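You operate a simulated robot arm through the tools that you are given. There is no shell and no other tool.

You are at the controls of a simulated robot arm. One attempt, no reset.

JOB
Cover slide 27 with a cover glass and press it flat.
Fine: tweezers from the grey pot and the blue tamper, both put back; shut the blue box. Set down upright: tweezers, tamper.

It is judged by the outcome, as a careful person would: the job done as asked, and still so three seconds after it is handed in. It fails if anything else is knocked over, pushed out of place, dropped, spilled or broken. Lids that push on must go on centred and level and be pressed home; caps that screw on are set level and turned clockwise until they are tight.

ROBOT AND FRAMES
A 6-joint arm with a four-finger gripper, fixed in place. Base frame: the origin is on the floor under the middle of its stand, x ahead of it, y to its left, z up; the work surface is at about z = 90. Readings come in cm, degrees, newtons and seconds.
With the tool pointing down near the work surface it reaches from about 26 to 68 cm from the base axis. Its first joint turns from -166.0 to 166.0 degrees. Payload 3.43 kg.
The TCP is the grasp point between the finger pads, 3 cm short of the fingertips. In the tool frame z runs along the fingers and y along their closing line. The gripper opens to 12 cm; its body begins 8.5 cm behind the TCP.
Orientation is told as [roll, pitch, yaw] about the base's x, y, z axes, in that order, counted from this pose: with the fingers straight down and closing along the base's y, the tool's x points along the base's -x, its y along +y and its z along -z.

CONTROLS
- The arm moves only by the tool jog_arm. Its argument "moves" is a list that holds one entry, the list of rows, each a list of 7 numbers: the shift along the base's x, y, z in cm, then the turn, a rotation vector about the base's x, y, z in degrees, then the gripper command, from -1 (fully open) to 1 (shut), values between in proportion. In form: [[[x, y, z, wx, wy, wz, claw], ...]]. A call has 1 to 20 rows; each row is the pose to reach, as a shift and turn from the pose commanded when the call began. A row lasts 0.2 s, in which the tool goes at most 5 cm and 8.6 degrees; a call with a longer step from one row to the next is refused whole, and so is a gripper value outside its range. Where a pose cannot be reached the arm comes as near as it can. A force on the tool above 80 N (or 10 N above the force at the start of the call, whichever is more), or a blocked arm, ends the call early, and 0.2 s more pass. The fingers move at their own pace (about 4 cm/s each) and stop on an object; they squeeze with about 39 N. The grip force told is the motor's: it shows also when the fingers shut on nothing. Time passes only in rows, and 0.2 s behind the last, so rows that repeat a pose let the fingers close. The reply holds the time, the measured pose of the TCP, the force on the tool along the base axes, the opening and the grip force, in the units named above and with some noise, with the torque about the TCP (base axes, N m) and any sound that the robot's microphone picked up.
- Cameras (640 x 400 px; columns grow to the right, rows downward): "scene" is fixed at [5.17, 65.06, 165.39]; the picture's right is [-0.66, -0.75, 0.00], its down [-0.40, 0.36, -0.84] and it looks along [0.63, -0.56, -0.54] (base axes); focal length 341 px, centre (320, 200). "wrist" rides on the gripper at [7.1, -1.7, -12] in the tool frame; the picture's right is [0.23, 0.97, 0.00], its down [-0.81, 0.19, -0.55] and it looks along [-0.54, 0.13, 0.83] (tool axes); focal length 275 px, centre (320, 200).
- capture(camera): a new picture of that camera. The clock stands still meanwhile.
- slide_trunk(by): moves the trunk up (or, below 0, down) by that many cm; the arm rides with it, the base frame stays. It gives what a move gives, with no picture.
- point_at(camera, pixels): for up to 12 pixels [column, row] of the newest picture of that camera ("zoom" is the newest enlarged one), the place [x, y, z] in the base frame of the surface seen there, good to about 0.3 cm. The clock stands still meanwhile.
- enlarge(camera, box): a new picture of the part [left, top, right, bottom] of that camera's present view, enlarged. The clock stands still meanwhile.
- finish_job(): hands the job in; it is judged then, once.

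Open the gripper and draw the arm clear of the work before you hand the job in, unless the task says otherwise.

The tools are called after "Request:" as a command line: name --argument value ..., lists and objects as JSON in quotes. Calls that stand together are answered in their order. jog_arm: Moves the arm, as the interface text tells. Its arguments: {"type":"object","properties":{"moves":{"type":"array","items":{"type":"array","items":{"type":"array","items":{"type":"number"}}}}},"required":["moves"]} The other tools are called the same way: slide_trunk (by) moves the trunk up or down; capture (camera) takes a picture; point_at (camera, pixels) gives the place of the surface under pixels of a picture; enlarge (camera, box) takes an enlarged picture of a part of a camera's view; finish_job () hands the job in.

At the start:

```text
clock: 0.0
ee_pos: [55.81, 2.77, 123.0]
orientation: [-0.1, 0.0, 0.0]
ft_force: [-0.4, -0.2, 1.0]
moment: [-0.05, -0.02, 0.02]
finger_gap: 12.04
finger_force: 0.0
trunk travel left (down, up): [-27.5, 16.5]
```

scene: 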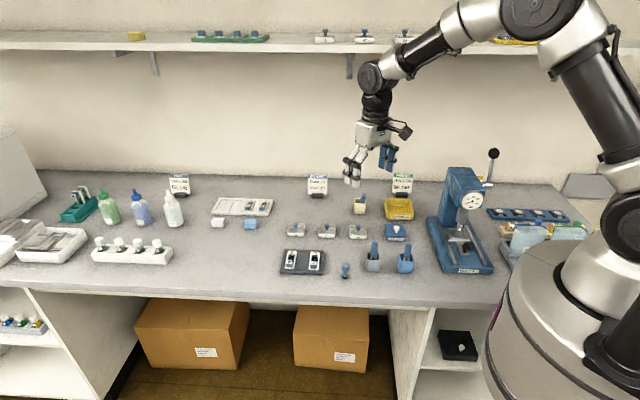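
wrist: 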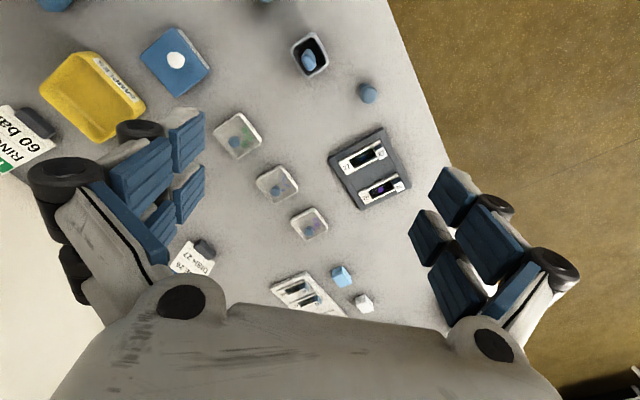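

The overview shows the slide tray near (302,261) in the scene picture, the pots near (373,260) and (405,260), the boxes around (395,232), and a small blue object at (345,270). I'll enlarge those areas to identify things.

Request:
enlarge --camera "scene" --box '[270, 180, 430, 280]'

Request:
enlarge --camera "wrist" --box '[200, 20, 440, 170]'

Request:
enlarge --camera "wrist" --box '[200, 120, 440, 320]'

```text
4.00 times, centred on (350, 230) of scene
```

zoom: 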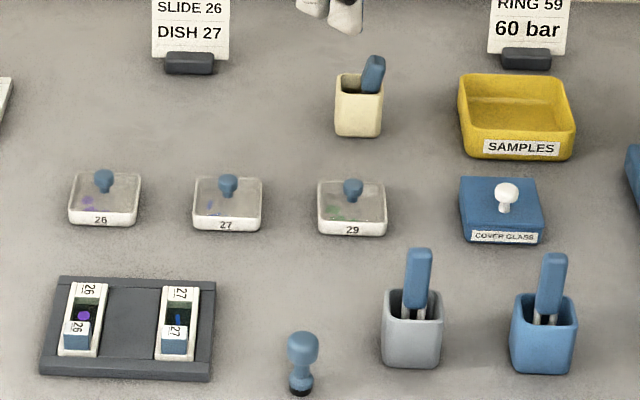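

```text
2.67 times, centred on (320, 95) of wrist
```

zoom: 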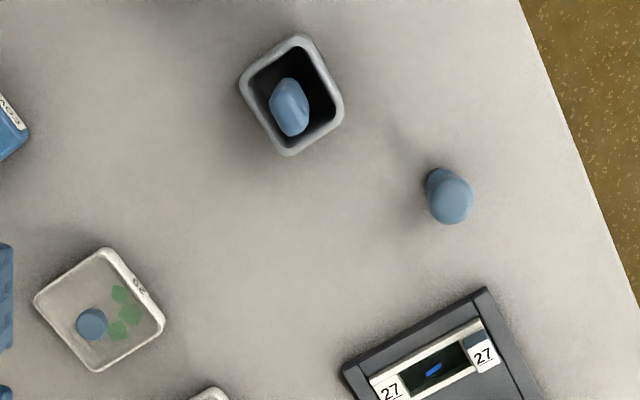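

```text
2.00 times, centred on (320, 220) of wrist
```

zoom: 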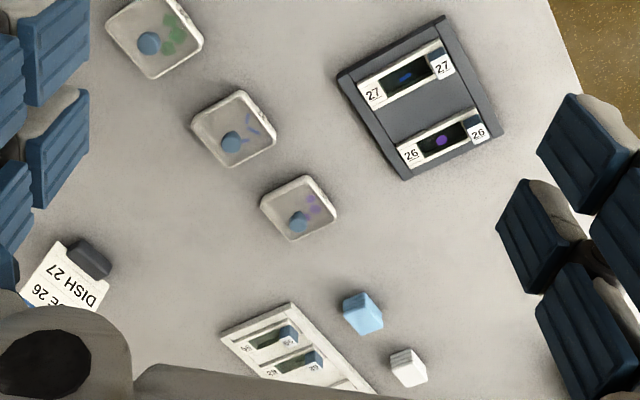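

I'll look closer at the cards and other trays before planning, to make sure which slide is number 27 and whether the cards matter.

Request:
enlarge --camera "scene" --box '[280, 165, 440, 265]'

Request:
enlarge --camera "scene" --box '[150, 165, 310, 265]'

Request:
enlarge --camera "scene" --box '[265, 240, 345, 290]'

Request:
enlarge --camera "scene" --box '[360, 215, 440, 280]'

Request:
enlarge --camera "scene" --box '[420, 140, 620, 280]'

Request:
enlarge --camera "scene" --box '[0, 170, 200, 290]'

```text
4.00 times, centred on (360, 215) of scene
```

zoom: 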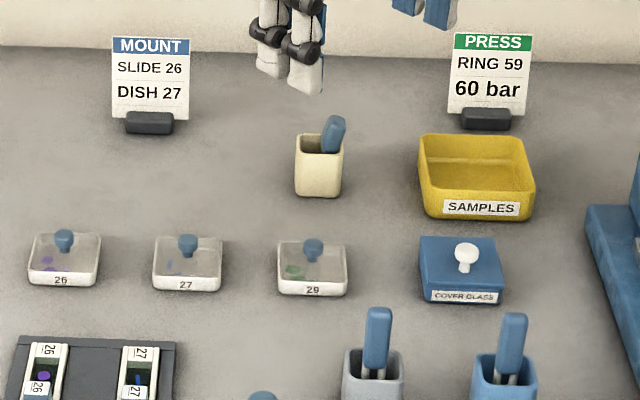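

```text
4.00 times, centred on (230, 215) of scene
```

zoom: 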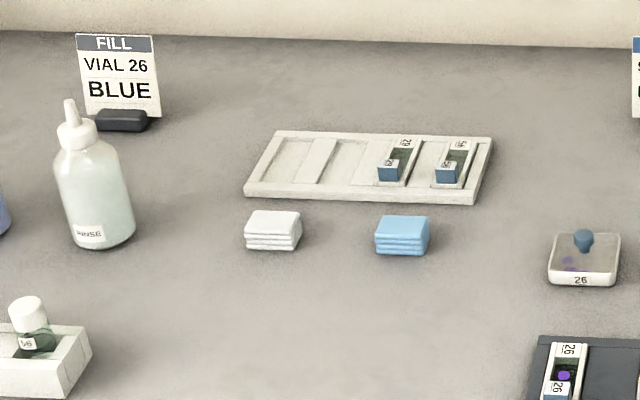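

```text
8.00 times, centred on (305, 265) of scene
```

zoom: 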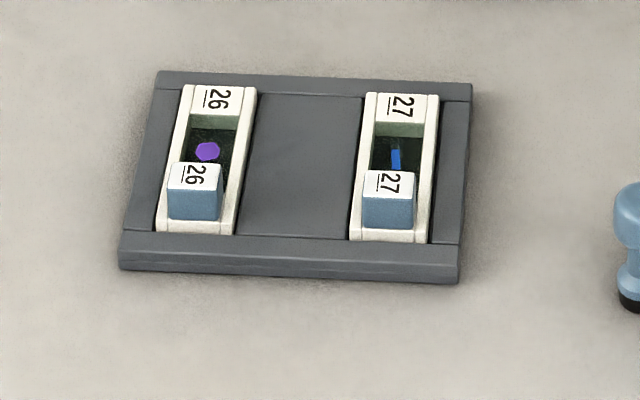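

```text
6.15 times, centred on (400, 248) of scene
```

zoom: 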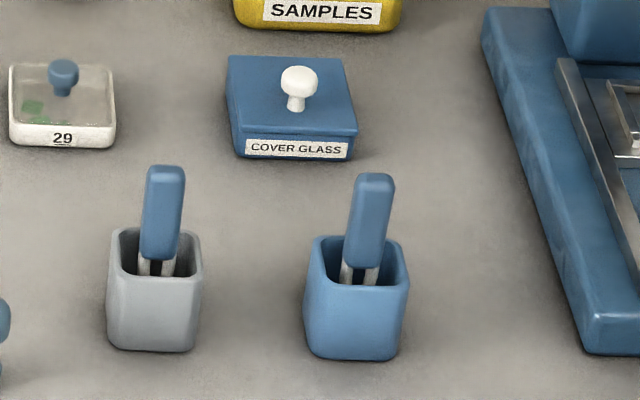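

```text
2.86 times, centred on (520, 210) of scene
```

zoom: 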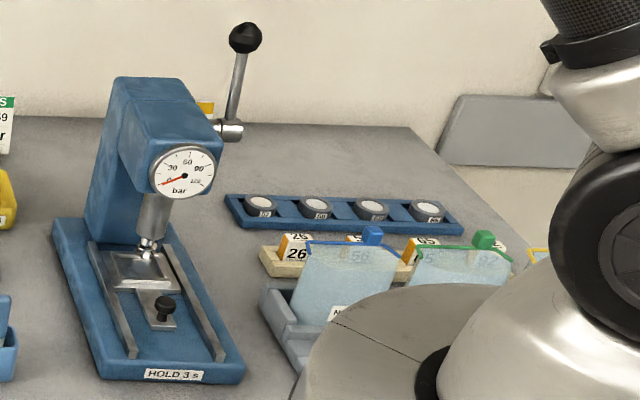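

```text
3.20 times, centred on (100, 230) of scene
```

zoom: 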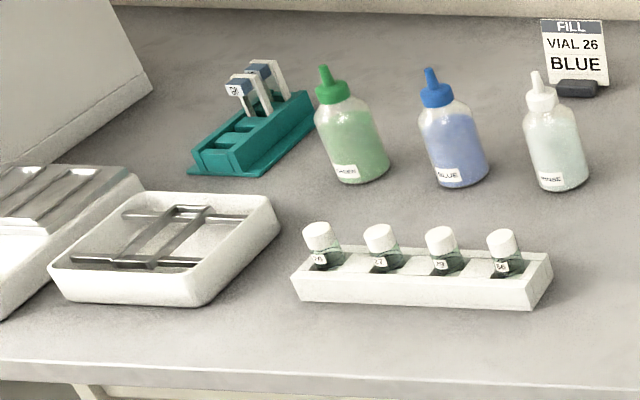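

Now I'll measure the key objects: lid knob, box corners, pots, tweezers, tamper, slide tray, dishes.

Request:
enlarge --camera "scene" --box '[360, 215, 440, 280]'

Request:
point_at --camera "zoom" --pixels '[[300, 74], [230, 62], [344, 64], [356, 130], [235, 132], [300, 140], [165, 170], [166, 215], [120, 232], [198, 232], [150, 345], [372, 178]]'

Request:
point_at --camera "scene" --pixels '[[345, 265], [345, 276], [325, 250], [280, 275], [327, 275], [285, 250], [300, 290], [500, 300], [100, 276], [200, 200], [440, 190], [430, 250]]'

```text
6.15 times, centred on (400, 248) of scene
```

zoom: 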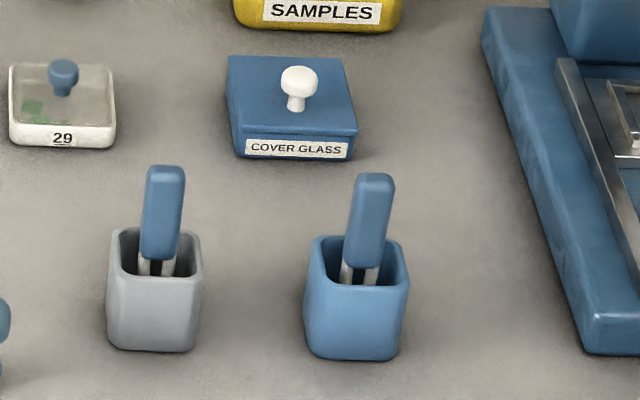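

```text
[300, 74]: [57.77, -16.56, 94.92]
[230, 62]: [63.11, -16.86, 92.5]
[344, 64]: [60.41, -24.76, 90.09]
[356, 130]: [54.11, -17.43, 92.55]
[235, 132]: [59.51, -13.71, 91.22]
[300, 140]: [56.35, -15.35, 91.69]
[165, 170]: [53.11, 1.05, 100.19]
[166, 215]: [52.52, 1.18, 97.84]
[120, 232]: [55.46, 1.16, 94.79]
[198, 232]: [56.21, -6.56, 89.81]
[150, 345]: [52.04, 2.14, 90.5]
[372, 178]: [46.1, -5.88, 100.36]
```

```text
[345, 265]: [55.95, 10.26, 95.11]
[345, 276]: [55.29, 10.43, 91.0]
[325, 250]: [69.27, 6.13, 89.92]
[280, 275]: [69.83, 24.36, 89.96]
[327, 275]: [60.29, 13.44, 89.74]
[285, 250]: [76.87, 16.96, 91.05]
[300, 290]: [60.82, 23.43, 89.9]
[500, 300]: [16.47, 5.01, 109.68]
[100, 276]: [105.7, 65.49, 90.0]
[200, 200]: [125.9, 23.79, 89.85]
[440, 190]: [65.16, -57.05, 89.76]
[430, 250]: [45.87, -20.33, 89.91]
```

I'll measure the slide tray, slide 27 and the tamper in the enlarged view.

Request:
enlarge --camera "scene" --box '[275, 240, 355, 290]'

Request:
point_at --camera "zoom" --pixels '[[320, 105], [285, 104], [358, 103], [315, 160], [305, 205], [275, 185], [335, 185], [270, 238], [345, 240], [80, 75], [390, 88], [378, 275]]'

Request:
point_at --camera "zoom" --pixels '[[42, 265], [240, 160], [560, 195], [560, 230], [560, 260], [560, 285], [535, 200], [585, 200], [127, 150], [320, 130], [318, 182]]'

```text
8.00 times, centred on (315, 265) of scene
```

zoom: 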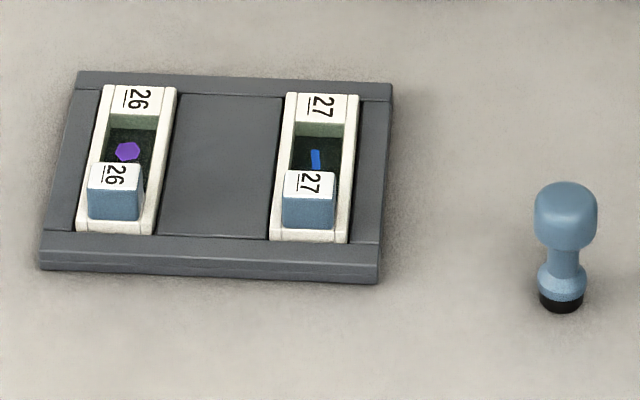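

```text
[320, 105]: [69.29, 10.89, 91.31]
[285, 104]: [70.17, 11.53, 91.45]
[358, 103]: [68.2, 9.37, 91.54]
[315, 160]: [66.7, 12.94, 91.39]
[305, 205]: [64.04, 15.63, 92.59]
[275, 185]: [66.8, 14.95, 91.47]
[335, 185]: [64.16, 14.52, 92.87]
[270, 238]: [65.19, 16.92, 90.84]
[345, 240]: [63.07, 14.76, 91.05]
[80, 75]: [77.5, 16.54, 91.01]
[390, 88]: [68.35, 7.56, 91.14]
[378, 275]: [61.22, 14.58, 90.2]
```

```text
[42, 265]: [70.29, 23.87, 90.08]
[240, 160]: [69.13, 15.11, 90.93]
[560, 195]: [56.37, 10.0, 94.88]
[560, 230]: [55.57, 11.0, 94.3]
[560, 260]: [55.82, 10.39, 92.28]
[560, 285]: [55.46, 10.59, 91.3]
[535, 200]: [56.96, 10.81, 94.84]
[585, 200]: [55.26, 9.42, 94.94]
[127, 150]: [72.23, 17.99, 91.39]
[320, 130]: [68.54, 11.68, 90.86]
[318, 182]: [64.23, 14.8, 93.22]
```

I'll take a close enlarged look at the grey pot with the tweezers and the tamper from above.

Request:
enlarge --camera "wrist" --box '[270, 20, 390, 110]'

Request:
enlarge --camera "wrist" --box '[310, 110, 430, 220]'

Request:
enlarge --camera "wrist" --box '[110, 10, 250, 110]'

Request:
enlarge --camera "scene" --box '[360, 235, 420, 275]'

```text
4.44 times, centred on (330, 65) of wrist
```

zoom: 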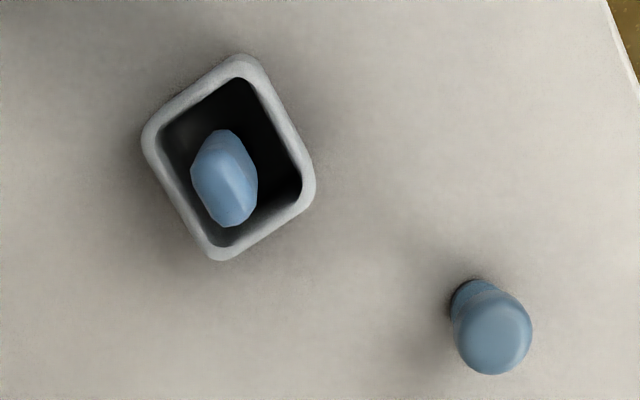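

```text
3.64 times, centred on (370, 165) of wrist
```

zoom: 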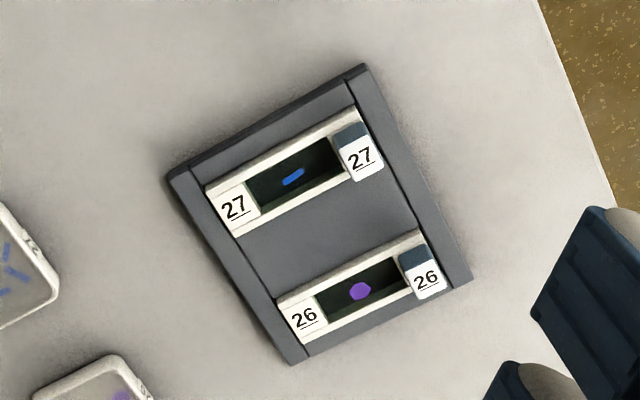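

```text
4.00 times, centred on (180, 60) of wrist
```

zoom: 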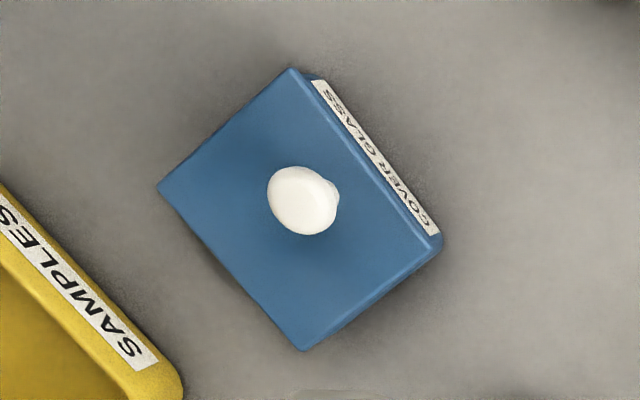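

```text
10.00 times, centred on (390, 255) of scene
```

zoom: 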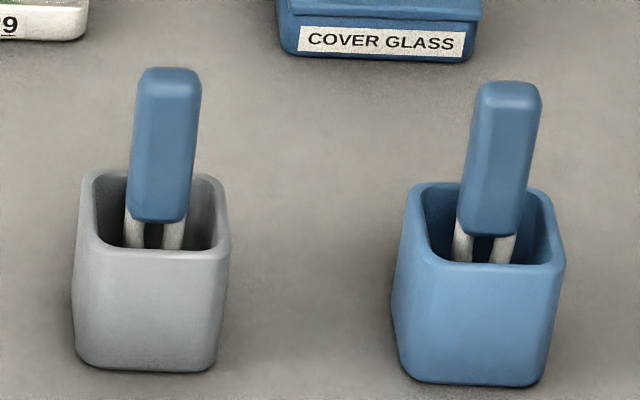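

I'll measure the tweezers' handle and pot rim in the enlarged wrist view, to find its position, lean and orientation.

Request:
enlarge --camera "wrist" --box '[270, 20, 390, 110]'

Request:
point_at --camera "zoom" --pixels '[[215, 140], [238, 150], [205, 165], [225, 180], [235, 215], [205, 195], [150, 135], [240, 62], [308, 185], [222, 252], [280, 195], [190, 120]]'

Request:
point_at --camera "zoom" --pixels '[[493, 335], [465, 345], [525, 335], [495, 370], [493, 305], [462, 295], [400, 100], [222, 138], [245, 195], [218, 220], [196, 175], [254, 170]]'

Request:
enlarge --camera "scene" --box '[360, 235, 420, 275]'

Request:
point_at --camera "zoom" --pixels '[[145, 75], [190, 78], [140, 140], [182, 145], [165, 100], [165, 140], [160, 205], [133, 235], [172, 240], [150, 260], [90, 180], [222, 195]]'

```text
4.44 times, centred on (330, 65) of wrist
```

zoom: 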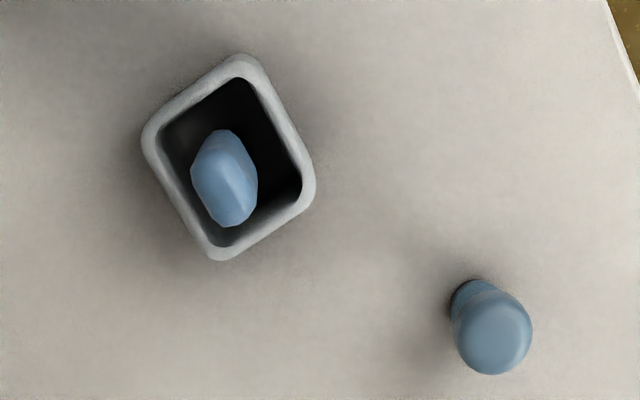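

```text
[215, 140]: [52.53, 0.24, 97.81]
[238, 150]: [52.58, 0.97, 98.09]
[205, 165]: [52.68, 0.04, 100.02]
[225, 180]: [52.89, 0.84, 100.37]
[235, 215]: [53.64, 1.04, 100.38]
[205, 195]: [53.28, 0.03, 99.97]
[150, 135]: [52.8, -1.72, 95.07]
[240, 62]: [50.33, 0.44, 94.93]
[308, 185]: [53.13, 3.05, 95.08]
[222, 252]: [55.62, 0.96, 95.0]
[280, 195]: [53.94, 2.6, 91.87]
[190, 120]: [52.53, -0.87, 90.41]
```

```text
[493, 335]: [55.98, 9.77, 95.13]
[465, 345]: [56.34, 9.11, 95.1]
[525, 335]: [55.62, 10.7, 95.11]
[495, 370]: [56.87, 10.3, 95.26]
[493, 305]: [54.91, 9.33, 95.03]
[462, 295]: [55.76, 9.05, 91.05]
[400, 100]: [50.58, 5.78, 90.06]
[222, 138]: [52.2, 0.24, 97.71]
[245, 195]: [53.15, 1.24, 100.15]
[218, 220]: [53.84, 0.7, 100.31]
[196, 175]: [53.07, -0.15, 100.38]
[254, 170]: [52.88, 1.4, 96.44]
```

```text
10.00 times, centred on (390, 255) of scene
```

zoom: 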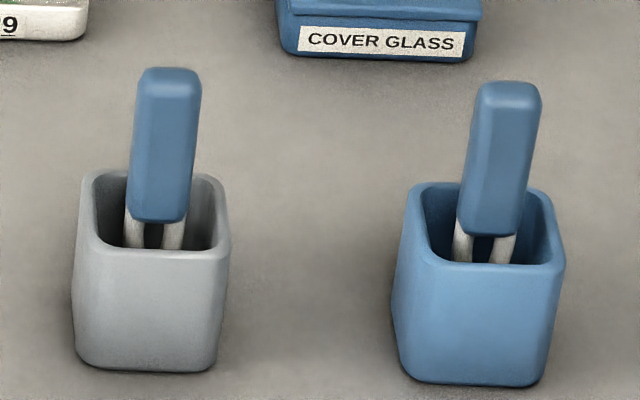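

```text
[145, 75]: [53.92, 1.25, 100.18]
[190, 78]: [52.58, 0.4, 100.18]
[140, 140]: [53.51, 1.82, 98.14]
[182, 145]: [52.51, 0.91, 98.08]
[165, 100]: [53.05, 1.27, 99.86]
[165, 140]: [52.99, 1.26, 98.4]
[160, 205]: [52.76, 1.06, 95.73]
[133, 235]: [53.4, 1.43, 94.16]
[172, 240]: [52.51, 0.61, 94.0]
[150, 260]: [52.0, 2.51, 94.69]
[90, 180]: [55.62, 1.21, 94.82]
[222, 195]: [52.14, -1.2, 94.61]
```

The objects sit at about 45° to the base frame, so I'll turn the tool to yaw −45° and move above the slide tray at a safe height to look and to test the reach.

Request:
jog_arm --moves '[[[1.5, 1.4, -1.2, 0, 0, -7.5, -1], [3.0, 2.8, -2.4, 0, 0, -15, -1], [4.5, 4.2, -3.6, 0, 0, -22.5, -1], [6.0, 5.6, -4.8, 0, 0, -30, -1], [7.5, 7.0, -6.0, 0, 0, -37.5, -1], [9.0, 8.6, -7.2, 0, 0, -45, -1], [10.9, 10.2, -11, 0, 0, -45, -1], [10.9, 10.2, -11, 0, 0, -45, -1]]]'

Request:
capture --camera "wrist"

Request:
capture --camera "scene"

```text
clock: 1.8
ee_pos: [66.62, 13.02, 112.1]
orientation: [0.2, 0.0, -45.0]
ft_force: [-0.7, -0.7, -0.1]
moment: [0.0, -0.05, 0.03]
finger_gap: 12.0
finger_force: 0.0
trunk travel left (down, up): [-27.5, 16.5]
```

```text
taken
```

wrist: 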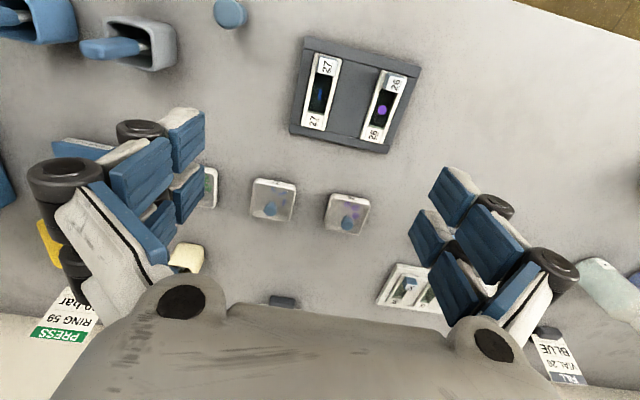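

```text
taken
```

scene: 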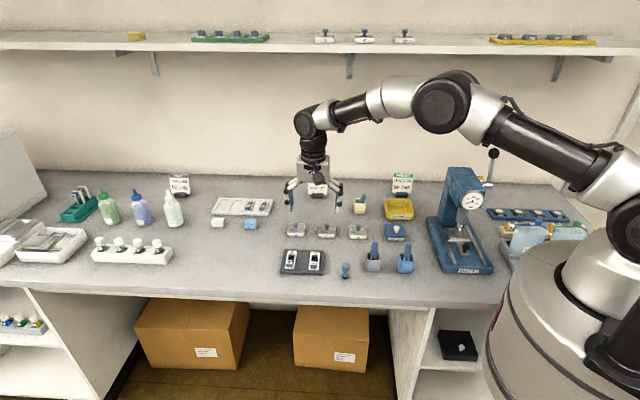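

The tool is above slide 27 at z=112. I'll descend to z≈100 here (fingertips at 97, above everything) to test that the arm reaches the height the tweezers will need.

Request:
jog_arm --moves '[[[0, 0, -3, 0, 0, 0, -1], [0, 0, -6, 0, 0, 0, -1], [0, 0, -9, 0, 0, 0, -1], [0, 0, -12, 0, 0, 0, -1], [0, 0, -12, 0, 0, 0, -1]]]'

Request:
enlarge --camera "wrist" --box '[230, 60, 430, 185]'

Request:
capture --camera "wrist"

```text
clock: 3.0
ee_pos: [66.43, 13.07, 100.1]
orientation: [0.0, 0.0, -45.0]
ft_force: [-0.2, 0.7, -0.7]
moment: [0.0, -0.03, -0.01]
finger_gap: 12.01
finger_force: 0.1
trunk travel left (down, up): [-27.5, 16.5]
```

```text
3.20 times, centred on (330, 122) of wrist
```

zoom: 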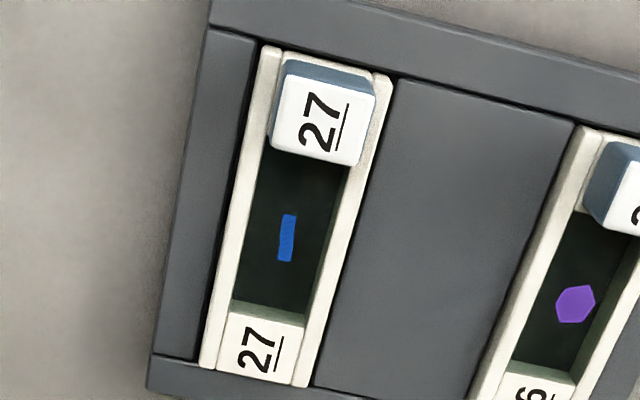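

```text
taken
```

wrist: 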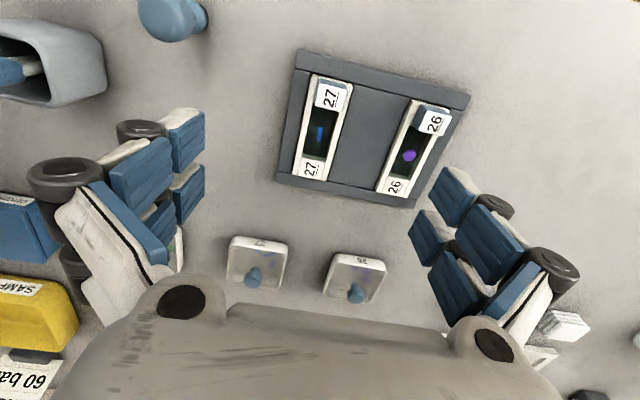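

Reach is fine. I'll measure slide 27's well corners from this close view.

Request:
enlarge --camera "wrist" --box '[230, 60, 430, 185]'

Request:
point_at --camera "zoom" --pixels '[[287, 238], [240, 290], [300, 305], [262, 155], [335, 172], [225, 300], [312, 320], [258, 100], [365, 180], [270, 350], [318, 130], [440, 200]]'

Request:
point_at --camera "zoom" --pixels '[[270, 50], [388, 78], [203, 368], [306, 384], [250, 240], [320, 250], [285, 200], [278, 275], [280, 80], [372, 95], [235, 250], [330, 250]]'

```text
3.20 times, centred on (330, 122) of wrist
```

zoom: 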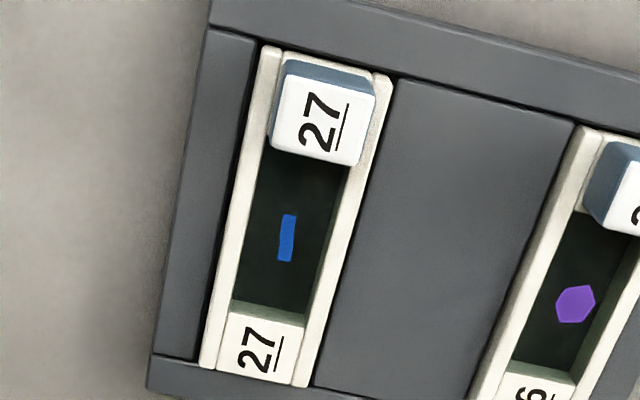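

```text
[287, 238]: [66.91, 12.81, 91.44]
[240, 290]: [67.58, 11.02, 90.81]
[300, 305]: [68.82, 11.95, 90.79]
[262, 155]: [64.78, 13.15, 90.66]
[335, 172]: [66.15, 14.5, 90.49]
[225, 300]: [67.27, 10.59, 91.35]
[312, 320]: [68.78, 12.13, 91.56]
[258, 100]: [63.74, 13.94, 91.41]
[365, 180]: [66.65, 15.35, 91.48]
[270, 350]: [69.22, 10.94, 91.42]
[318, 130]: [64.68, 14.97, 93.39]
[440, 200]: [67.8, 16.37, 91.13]
```

```text
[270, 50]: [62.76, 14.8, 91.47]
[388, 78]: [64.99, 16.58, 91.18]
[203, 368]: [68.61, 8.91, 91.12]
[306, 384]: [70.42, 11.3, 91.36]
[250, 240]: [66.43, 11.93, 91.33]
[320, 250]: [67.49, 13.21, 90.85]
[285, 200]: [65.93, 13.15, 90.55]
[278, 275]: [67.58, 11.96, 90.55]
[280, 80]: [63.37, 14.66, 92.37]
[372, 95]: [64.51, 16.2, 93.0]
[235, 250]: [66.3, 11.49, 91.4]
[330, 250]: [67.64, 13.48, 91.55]
```

Slide 27's well is centred near [66.8, 12.8], rim z≈91.4. Next I'll rise and go over the blue box to see its lid and knob closely.

Request:
jog_arm --moves '[[[0, 0, 4, 0, 0, 0, -1], [0, 0, 8, 0, 0, 0, -1], [-1, -4, 10, 0, 0, 0, -1], [-2.5, -8, 10, 0, 0, 0, -1], [-4, -12, 10, 0, 0, 0, -1], [-5.5, -16, 10, 0, 0, 0, -1], [-7, -20, 10, 0, 0, 0, -1], [-8.5, -24, 10, 0, 0, 0, -1], [-9, -28, 10, 0, 0, 0, -1], [-9, -30, 10, 0, 0, 0, -1], [-9, -30, 10, 0, 0, 0, -1]]]'

Request:
capture --camera "wrist"

```text
clock: 5.4
ee_pos: [57.7, -17.04, 109.82]
orientation: [0.0, 0.0, -45.0]
ft_force: [0.2, -0.2, -0.4]
moment: [-0.02, 0.01, 0.0]
finger_gap: 11.98
finger_force: 0.0
trunk travel left (down, up): [-27.5, 16.5]
```

```text
taken
```

wrist: 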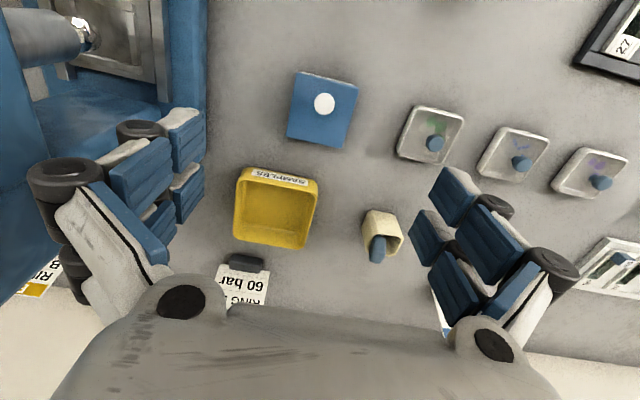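

The box lid is at about (323,108) and the knob at (324,103). I'll enlarge and measure its corners and knob, and the surroundings.

Request:
enlarge --camera "wrist" --box '[260, 55, 388, 160]'

Request:
point_at --camera "wrist" --pixels '[[324, 103], [304, 75], [353, 85], [292, 140], [345, 147], [300, 78], [324, 125], [200, 60], [206, 130], [260, 60], [240, 175], [315, 185]]'

```text
3.81 times, centred on (324, 108) of wrist
```

zoom: 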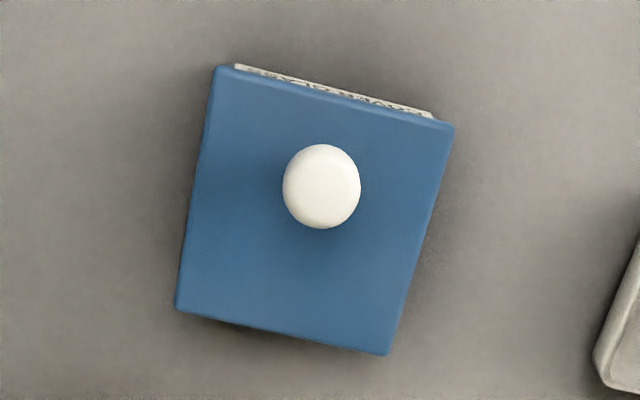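

```text
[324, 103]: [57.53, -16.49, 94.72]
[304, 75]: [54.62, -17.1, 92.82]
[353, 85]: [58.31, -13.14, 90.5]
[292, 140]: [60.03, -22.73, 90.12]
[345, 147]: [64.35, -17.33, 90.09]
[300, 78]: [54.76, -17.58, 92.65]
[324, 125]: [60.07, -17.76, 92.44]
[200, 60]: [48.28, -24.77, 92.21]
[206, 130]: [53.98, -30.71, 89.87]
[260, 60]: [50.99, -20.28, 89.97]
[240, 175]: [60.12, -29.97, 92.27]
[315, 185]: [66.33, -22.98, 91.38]
```

Request:
point_at --camera "zoom" --pixels '[[220, 72], [448, 130], [180, 305], [386, 350], [322, 165], [322, 215], [295, 180], [352, 180], [322, 270], [250, 200], [400, 200], [330, 130]]'

```text
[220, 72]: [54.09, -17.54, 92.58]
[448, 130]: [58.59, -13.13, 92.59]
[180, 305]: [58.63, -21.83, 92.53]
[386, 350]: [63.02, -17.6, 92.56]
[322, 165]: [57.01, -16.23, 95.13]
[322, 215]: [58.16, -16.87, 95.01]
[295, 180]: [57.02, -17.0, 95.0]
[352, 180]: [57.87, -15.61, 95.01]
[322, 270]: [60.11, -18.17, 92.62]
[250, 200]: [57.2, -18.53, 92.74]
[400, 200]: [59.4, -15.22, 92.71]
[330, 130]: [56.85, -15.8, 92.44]
```

The knob sits ~1.5 cm off-centre toward the front (label side), which hints at a hinge on the far edge. I'll look closer at the box from both cameras for a hinge.

Request:
enlarge --camera "scene" --box '[380, 218, 412, 244]'

Request:
enlarge --camera "wrist" --box '[280, 60, 370, 160]'

```text
15.38 times, centred on (396, 231) of scene
```

zoom: 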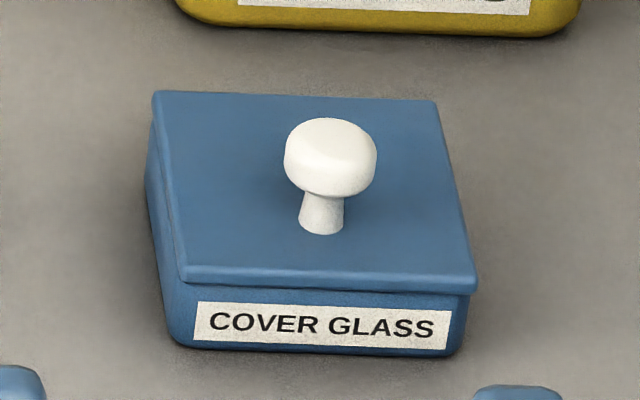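

```text
4.00 times, centred on (325, 110) of wrist
```

zoom: 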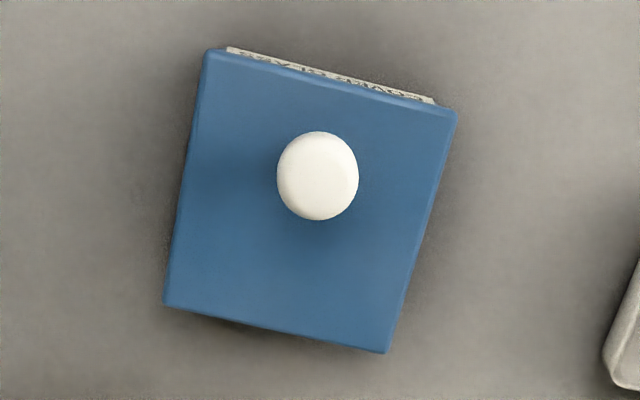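

The knob is a mushroom (head ≈1.6 cm) at about [57.5, −16.4], top z≈95. I'll come down over it with the fingers partly closed to ~5 cm and check alignment at z≈99.

Request:
jog_arm --moves '[[[-0.1, 0.3, -3, 0, 0, 0, 0.17], [-0.2, 0.6, -6, 0, 0, 0, 0.17], [-0.2, 0.6, -9, 0, 0, 0, 0.17], [-0.2, 0.6, -11, 0, 0, 0, 0.17], [-0.2, 0.6, -11, 0, 0, 0, 0.17]]]'

Request:
capture --camera "wrist"

Request:
enlarge --camera "scene" --box '[360, 190, 440, 250]'

```text
clock: 6.6
ee_pos: [57.45, -16.54, 99.11]
orientation: [0.1, -0.1, -44.9]
ft_force: [0.9, 0.1, 0.2]
moment: [-0.01, -0.04, 0.01]
finger_gap: 4.97
finger_force: 0.0
trunk travel left (down, up): [-27.5, 16.5]
```

```text
taken
```

wrist: 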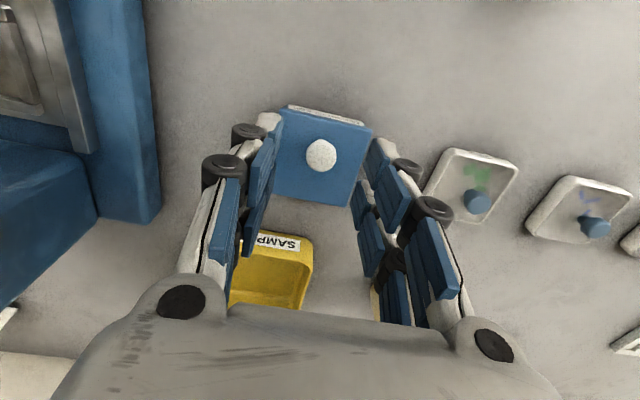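

```text
6.67 times, centred on (400, 220) of scene
```

zoom: 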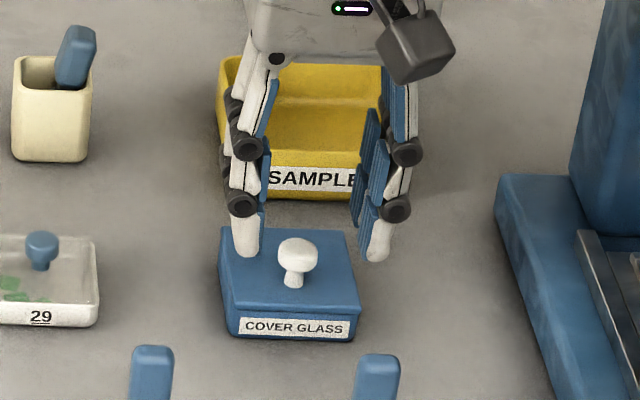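

The fingers straddle the knob well. I'll descend to z≈96.2 (fingertips just above the lid) and close on the knob.

Request:
jog_arm --moves '[[[0.05, 0.1, -1.5, 0, 0, 0, 0.17], [0.05, 0.1, -2.8, 0, 0, 0, 0.17], [0.05, 0.1, -2.8, 0, 0, 0, 1], [0.05, 0.1, -2.8, 0, 0, 0, 1], [0.05, 0.1, -2.8, 0, 0, 0, 1], [0.05, 0.1, -2.8, 0, 0, 0, 1]]]'

Request:
enlarge --camera "scene" --box '[360, 190, 440, 250]'

Request:
capture --camera "wrist"

```text
clock: 8.0
ee_pos: [57.28, -16.28, 96.04]
orientation: [0.1, 0.1, -45.0]
ft_force: [-4.3, -5.6, -1.5]
moment: [-0.05, 0.11, -0.03]
finger_gap: 1.79
finger_force: 41.9
trunk travel left (down, up): [-27.5, 16.5]
```

```text
6.67 times, centred on (400, 220) of scene
```

zoom: 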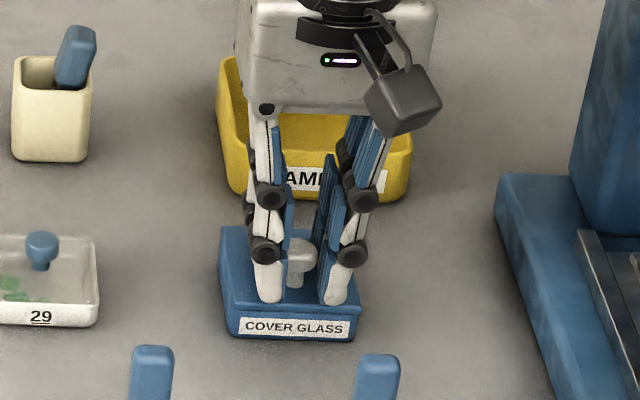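

```text
taken
```

wrist: 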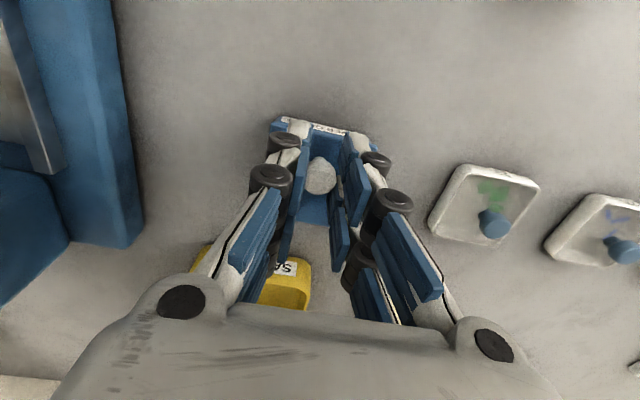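

The knob is gripped (gap 1.79, 42 N). I'll lift by small steps of up to 0.6 cm and see whether the lid comes up freely or hinges.

Request:
jog_arm --moves '[[[-0.1, -0.1, 0.2, 0, 0, 0, 1], [-0.1, -0.1, 0.4, 0, 0, 0, 1], [-0.1, -0.1, 0.6, 0, 0, 0, 1], [-0.1, -0.1, 0.6, 0, 0, 0, 1]]]'

Request:
enlarge --camera "scene" --box '[370, 205, 430, 250]'

```text
clock: 9.0
ee_pos: [57.47, -16.48, 96.56]
orientation: [-0.1, 0.1, -45.0]
ft_force: [7.8, -2.9, -26.4]
moment: [0.74, 0.58, 0.0]
finger_gap: 1.77
finger_force: 45.3
trunk travel left (down, up): [-27.5, 16.5]
```

```text
8.89 times, centred on (400, 228) of scene
```

zoom: 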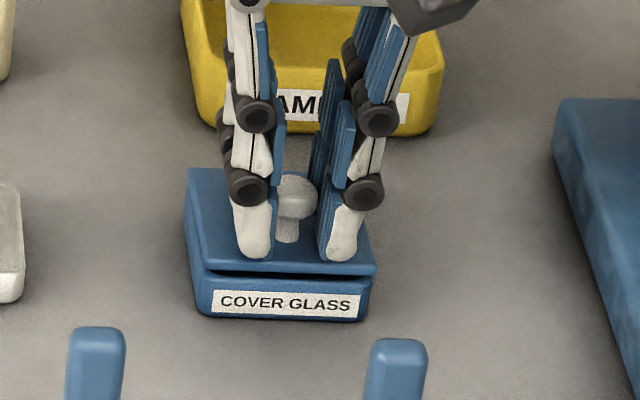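

The scene shows the lid front lifting while the back stays (hinged at the far edge), and the torque (0.74, 0.58) confirms it. Before continuing, I'll look closely at how the fingers hold the knob.

Request:
enlarge --camera "wrist" --box '[230, 90, 430, 260]'

Request:
enlarge --camera "scene" --box '[380, 205, 415, 245]'

```text
2.35 times, centred on (330, 175) of wrist
```

zoom: 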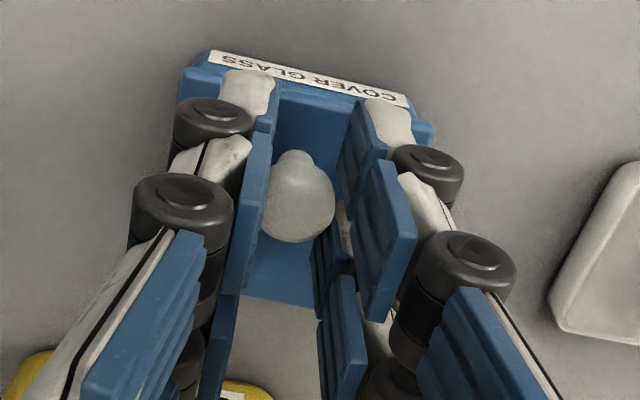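

```text
10.00 times, centred on (398, 225) of scene
```

zoom: 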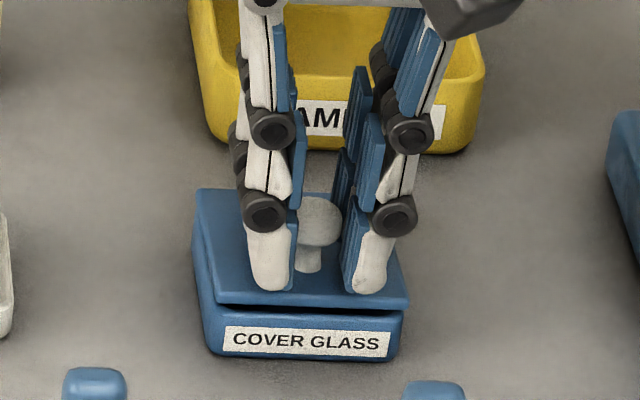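

The lid hinges at its far edge (axis near [60.8, −19.7], direction (0.7,0.7)). I'll keep this grip and carry the knob around the hinge arc while turning the tool with it, first 20°, watching the forces.

Request:
jog_arm --moves '[[[0.28, -0.28, 0.39, 3.54, 3.54, 0, 1], [0.59, -0.59, 0.74, 7.07, 7.07, 0, 1], [0.91, -0.91, 1.06, 10.6, 10.6, 0, 1], [1.25, -1.25, 1.33, 14.14, 14.14, 0, 1], [1.25, -1.25, 1.33, 14.14, 14.14, 0, 1]]]'

Request:
enlarge --camera "scene" --box '[360, 190, 440, 250]'

```text
clock: 10.2
ee_pos: [58.69, -17.7, 98.12]
orientation: [0.1, 19.8, -45.0]
ft_force: [8.4, -5.6, -8.9]
moment: [-0.18, -0.25, -0.02]
finger_gap: 1.78
finger_force: 45.1
trunk travel left (down, up): [-27.5, 16.5]
```

```text
6.67 times, centred on (400, 220) of scene
```

zoom: 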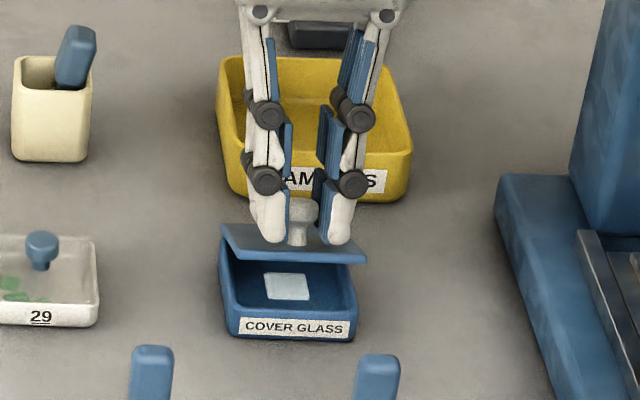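

The lid is opening smoothly with small forces, and a square cover glass is visible in the box at (287,288) of the enlarged view. I'll continue another 20° along the arc.

Request:
jog_arm --moves '[[[0.43, -0.43, 0.18, 3.54, 3.54, 0, 1], [0.82, -0.82, 0.33, 7.07, 7.07, 0, 1], [1.21, -1.21, 0.45, 10.6, 10.6, 0, 1], [1.6, -1.6, 0.54, 14.14, 14.14, 0, 1], [1.6, -1.6, 0.54, 14.14, 14.14, 0, 1]]]'

Request:
enlarge --camera "scene" --box '[360, 180, 440, 250]'

Request:
capture --camera "scene"

```text
clock: 11.4
ee_pos: [52.93, -15.21, 102.89]
orientation: [-0.2, 40.1, -45.0]
ft_force: [0.3, -0.1, 0.3]
moment: [-0.03, 0.01, 0.01]
finger_gap: 0.03
finger_force: 33.3
out of reach, approached as far as the arm can: row 1, 2, 3, 4, 5
trunk travel left (down, up): [-27.5, 16.5]
```

```text
5.71 times, centred on (400, 215) of scene
```

zoom: 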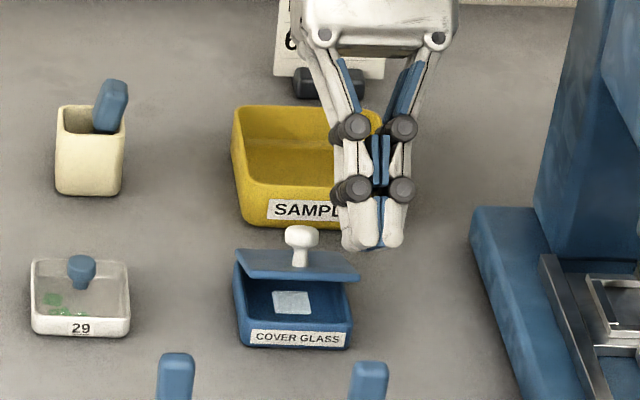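

```text
taken
```

scene: 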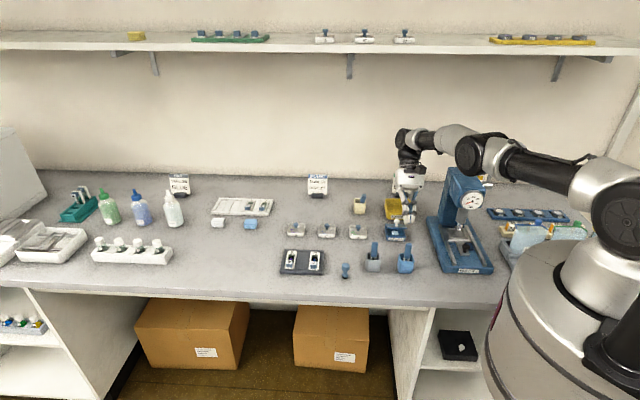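

The tool hit its reach limit and slipped off the knob (gap 0.03), but the lid stays ajar by itself at ~27°, so the hinge holds its position. I'll back off upward and turn the tool back toward vertical.

Request:
jog_arm --moves '[[[-1, 1, 2, 0, 0, 0, 1], [-2, 2, 4, -5, -5, 0, 1], [-3, 3, 6, -10, -10, 0, 1], [-3, 3, 7, -15, -15, 0, 1], [-3, 3, 8, -20, -20, 0, 1], [-3, 3, 9, -24, -24, 0, 1], [-3, 3, 9, -28.3, -28.3, 0, 1], [-3, 3, 9, -28.3, -28.3, 0, 1]]]'

Request:
capture --camera "wrist"

Request:
enlarge --camera "scene" --box '[360, 190, 440, 250]'

```text
clock: 13.2
ee_pos: [49.78, -12.3, 111.91]
orientation: [0.0, -0.1, -45.0]
ft_force: [0.3, -0.6, 0.2]
moment: [0.03, -0.02, -0.02]
finger_gap: 0.0
finger_force: 33.0
trunk travel left (down, up): [-27.5, 16.5]
```

```text
taken
```

wrist: 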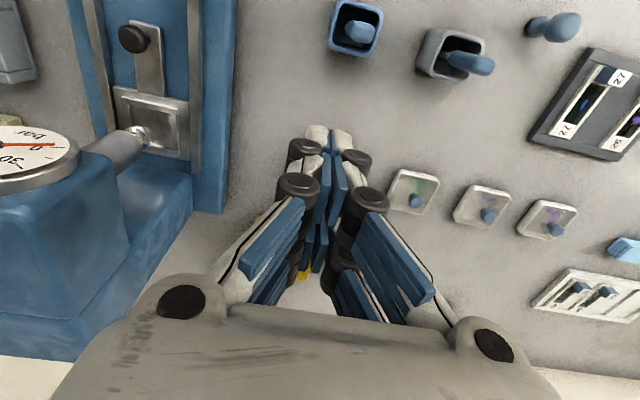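

```text
6.67 times, centred on (400, 220) of scene
```

zoom: 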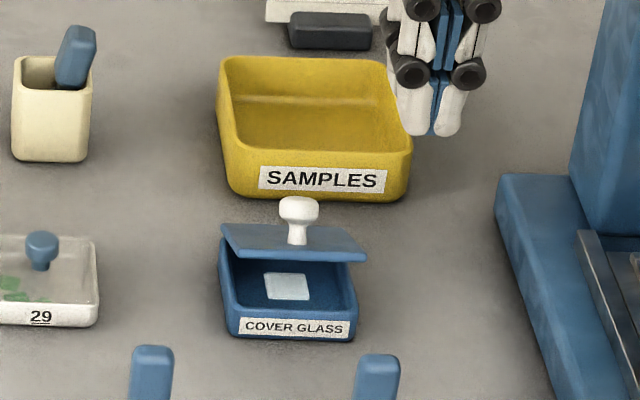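

I'll measure the lid's edge, knob, cover glass and box rim in this enlarged view.

Request:
point_at --camera "zoom" --pixels '[[240, 255], [362, 260], [225, 228], [355, 235], [300, 258], [298, 210], [286, 286], [270, 275], [300, 300], [240, 320], [350, 325], [290, 256]]'

Request:
enlarge --camera "scene" --box '[382, 212, 412, 246]'

```text
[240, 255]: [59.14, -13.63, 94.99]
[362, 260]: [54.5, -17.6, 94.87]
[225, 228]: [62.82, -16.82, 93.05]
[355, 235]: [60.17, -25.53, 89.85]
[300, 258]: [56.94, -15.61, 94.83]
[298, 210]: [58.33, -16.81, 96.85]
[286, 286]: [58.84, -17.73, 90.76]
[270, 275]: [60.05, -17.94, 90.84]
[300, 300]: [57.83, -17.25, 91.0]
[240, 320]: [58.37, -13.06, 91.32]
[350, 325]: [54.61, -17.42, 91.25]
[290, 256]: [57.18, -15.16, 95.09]
```

```text
11.76 times, centred on (397, 229) of scene
```

zoom: 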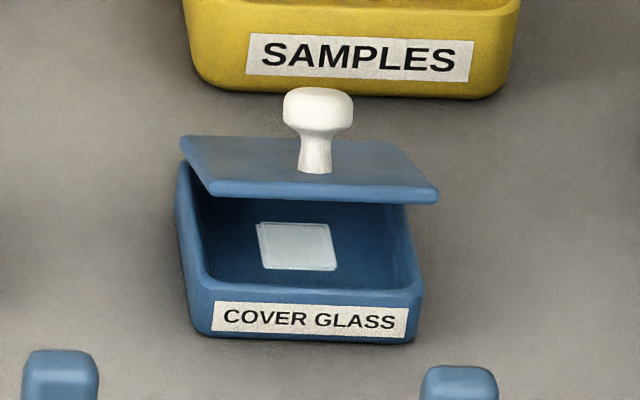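

The lid stands at ~25° with its front edge at z≈95; the cover glass lies flat near [58.8, −17.7, 90.9]. I'll check where the press tower stands before swinging the tool to yaw +45 for pushing the lid up from the front.

Request:
point_at --camera "scene" --pixels '[[455, 175], [470, 170], [470, 203], [460, 240], [432, 245], [445, 270], [490, 265], [402, 190], [402, 180], [493, 153], [358, 205], [357, 232]]'

```text
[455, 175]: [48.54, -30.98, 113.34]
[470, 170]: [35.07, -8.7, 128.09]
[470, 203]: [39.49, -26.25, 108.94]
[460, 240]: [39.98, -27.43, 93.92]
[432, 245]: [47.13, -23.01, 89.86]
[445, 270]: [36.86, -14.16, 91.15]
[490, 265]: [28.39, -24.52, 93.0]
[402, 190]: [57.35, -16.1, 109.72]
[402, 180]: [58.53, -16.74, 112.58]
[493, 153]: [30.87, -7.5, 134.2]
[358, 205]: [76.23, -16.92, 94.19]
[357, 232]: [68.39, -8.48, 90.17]
```

The press tower is ~15 cm away from the planned tool path, so it's clear. I'll yaw the tool by +90° (to +45°) up here with fingers shut, then tilt it 30° so the fingertips point toward the wall.

Request:
jog_arm --moves '[[[0.3, 0.2, 0, 0, 0, 8.2, 1], [0.6, 0.4, 0, 0, 0, 16.4, 1], [0.9, 0.6, 0, 0, 0, 24.6, 1], [1.2, 0.8, 0, 0, 0, 32.8, 1], [1.5, 1.0, 0, 0, 0, 41, 1], [1.8, 1.2, 0, 0, 0, 49.2, 1], [2.1, 1.3, 0, 0, 0, 57.4, 1], [2.2, 1.3, 0, 0, 0, 65.6, 1], [2.2, 1.3, 0, 0, 0, 73.8, 1], [2.2, 1.3, 0, 0, 0, 82, 1], [2.2, 1.3, 0, 0, 0, 90, 1], [2.2, 1.3, 0, 0, 0, 90, 1]]]'

Request:
jog_arm --moves '[[[0, 0, 0, -5.3, -5.3, 0, 1], [0, 0, 0, -10.6, -10.6, 0, 1], [0.5, 0, -1, -15.9, -15.9, 0, 1], [1.5, -0.5, -2, -21.2, -21.2, 0, 1], [2.7, -2.6, -6, -21.2, -21.2, 0, 1], [2.7, -2.6, -9, -21.2, -21.2, 0, 1], [2.7, -2.6, -9, -21.2, -21.2, 0, 1]]]'

Request:
capture --camera "wrist"

Request:
enlarge --camera "scene" --box '[360, 190, 440, 250]'

```text
clock: 15.8
ee_pos: [52.04, -10.98, 111.86]
orientation: [0.0, 0.0, 45.1]
ft_force: [-0.2, 0.7, -0.6]
moment: [0.0, -0.02, 0.03]
finger_gap: 0.0
finger_force: 32.9
trunk travel left (down, up): [-27.5, 16.5]
```

```text
clock: 17.4
ee_pos: [54.54, -13.68, 102.99]
orientation: [-30.0, -0.1, 45.0]
ft_force: [0.7, 0.7, 0.3]
moment: [-0.01, -0.02, 0.02]
finger_gap: 0.01
finger_force: 33.5
trunk travel left (down, up): [-27.5, 16.5]
```

```text
taken
```

wrist: 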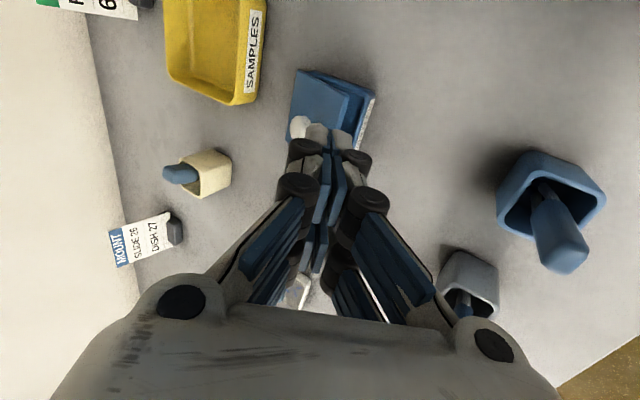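

```text
6.67 times, centred on (400, 220) of scene
```

zoom: 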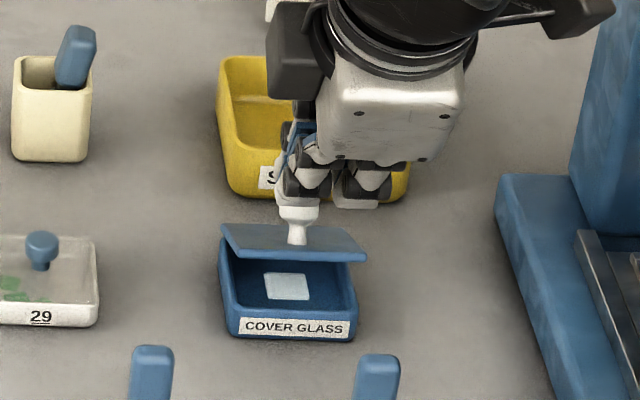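

The tool is tilted with fingertips toward the wall, in front of and above the lid edge. I'll descend so the fingertips are just below the lid edge's height, in front of the box.

Request:
jog_arm --moves '[[[0.1, 0, -2.5, 0, 0, 0, 1], [0.2, 0, -5, 0, 0, 0, 1], [0.2, 0, -6.9, 0, 0, 0, 1], [0.2, 0, -6.9, 0, 0, 0, 1]]]'

Request:
capture --camera "wrist"

Request:
enlarge --camera "scene" --box '[360, 190, 440, 250]'

```text
clock: 18.4
ee_pos: [54.84, -13.71, 96.21]
orientation: [-30.1, 0.0, 45.1]
ft_force: [-0.8, 0.5, 0.6]
moment: [0.02, -0.03, 0.01]
finger_gap: 0.01
finger_force: 33.1
trunk travel left (down, up): [-27.5, 16.5]
```

```text
taken
```

wrist: 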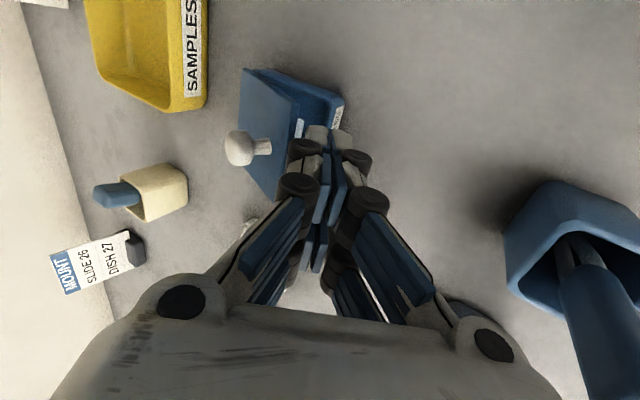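

```text
6.67 times, centred on (400, 220) of scene
```

zoom: 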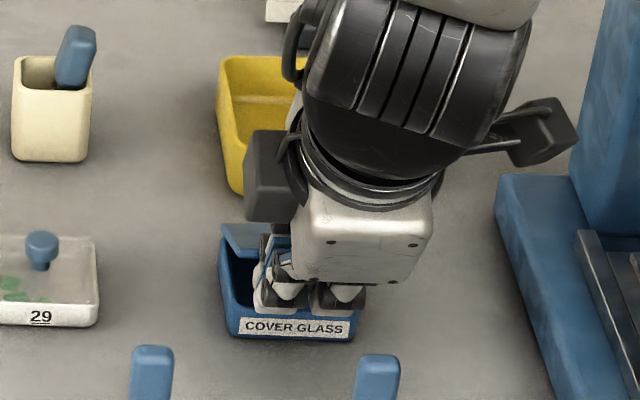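

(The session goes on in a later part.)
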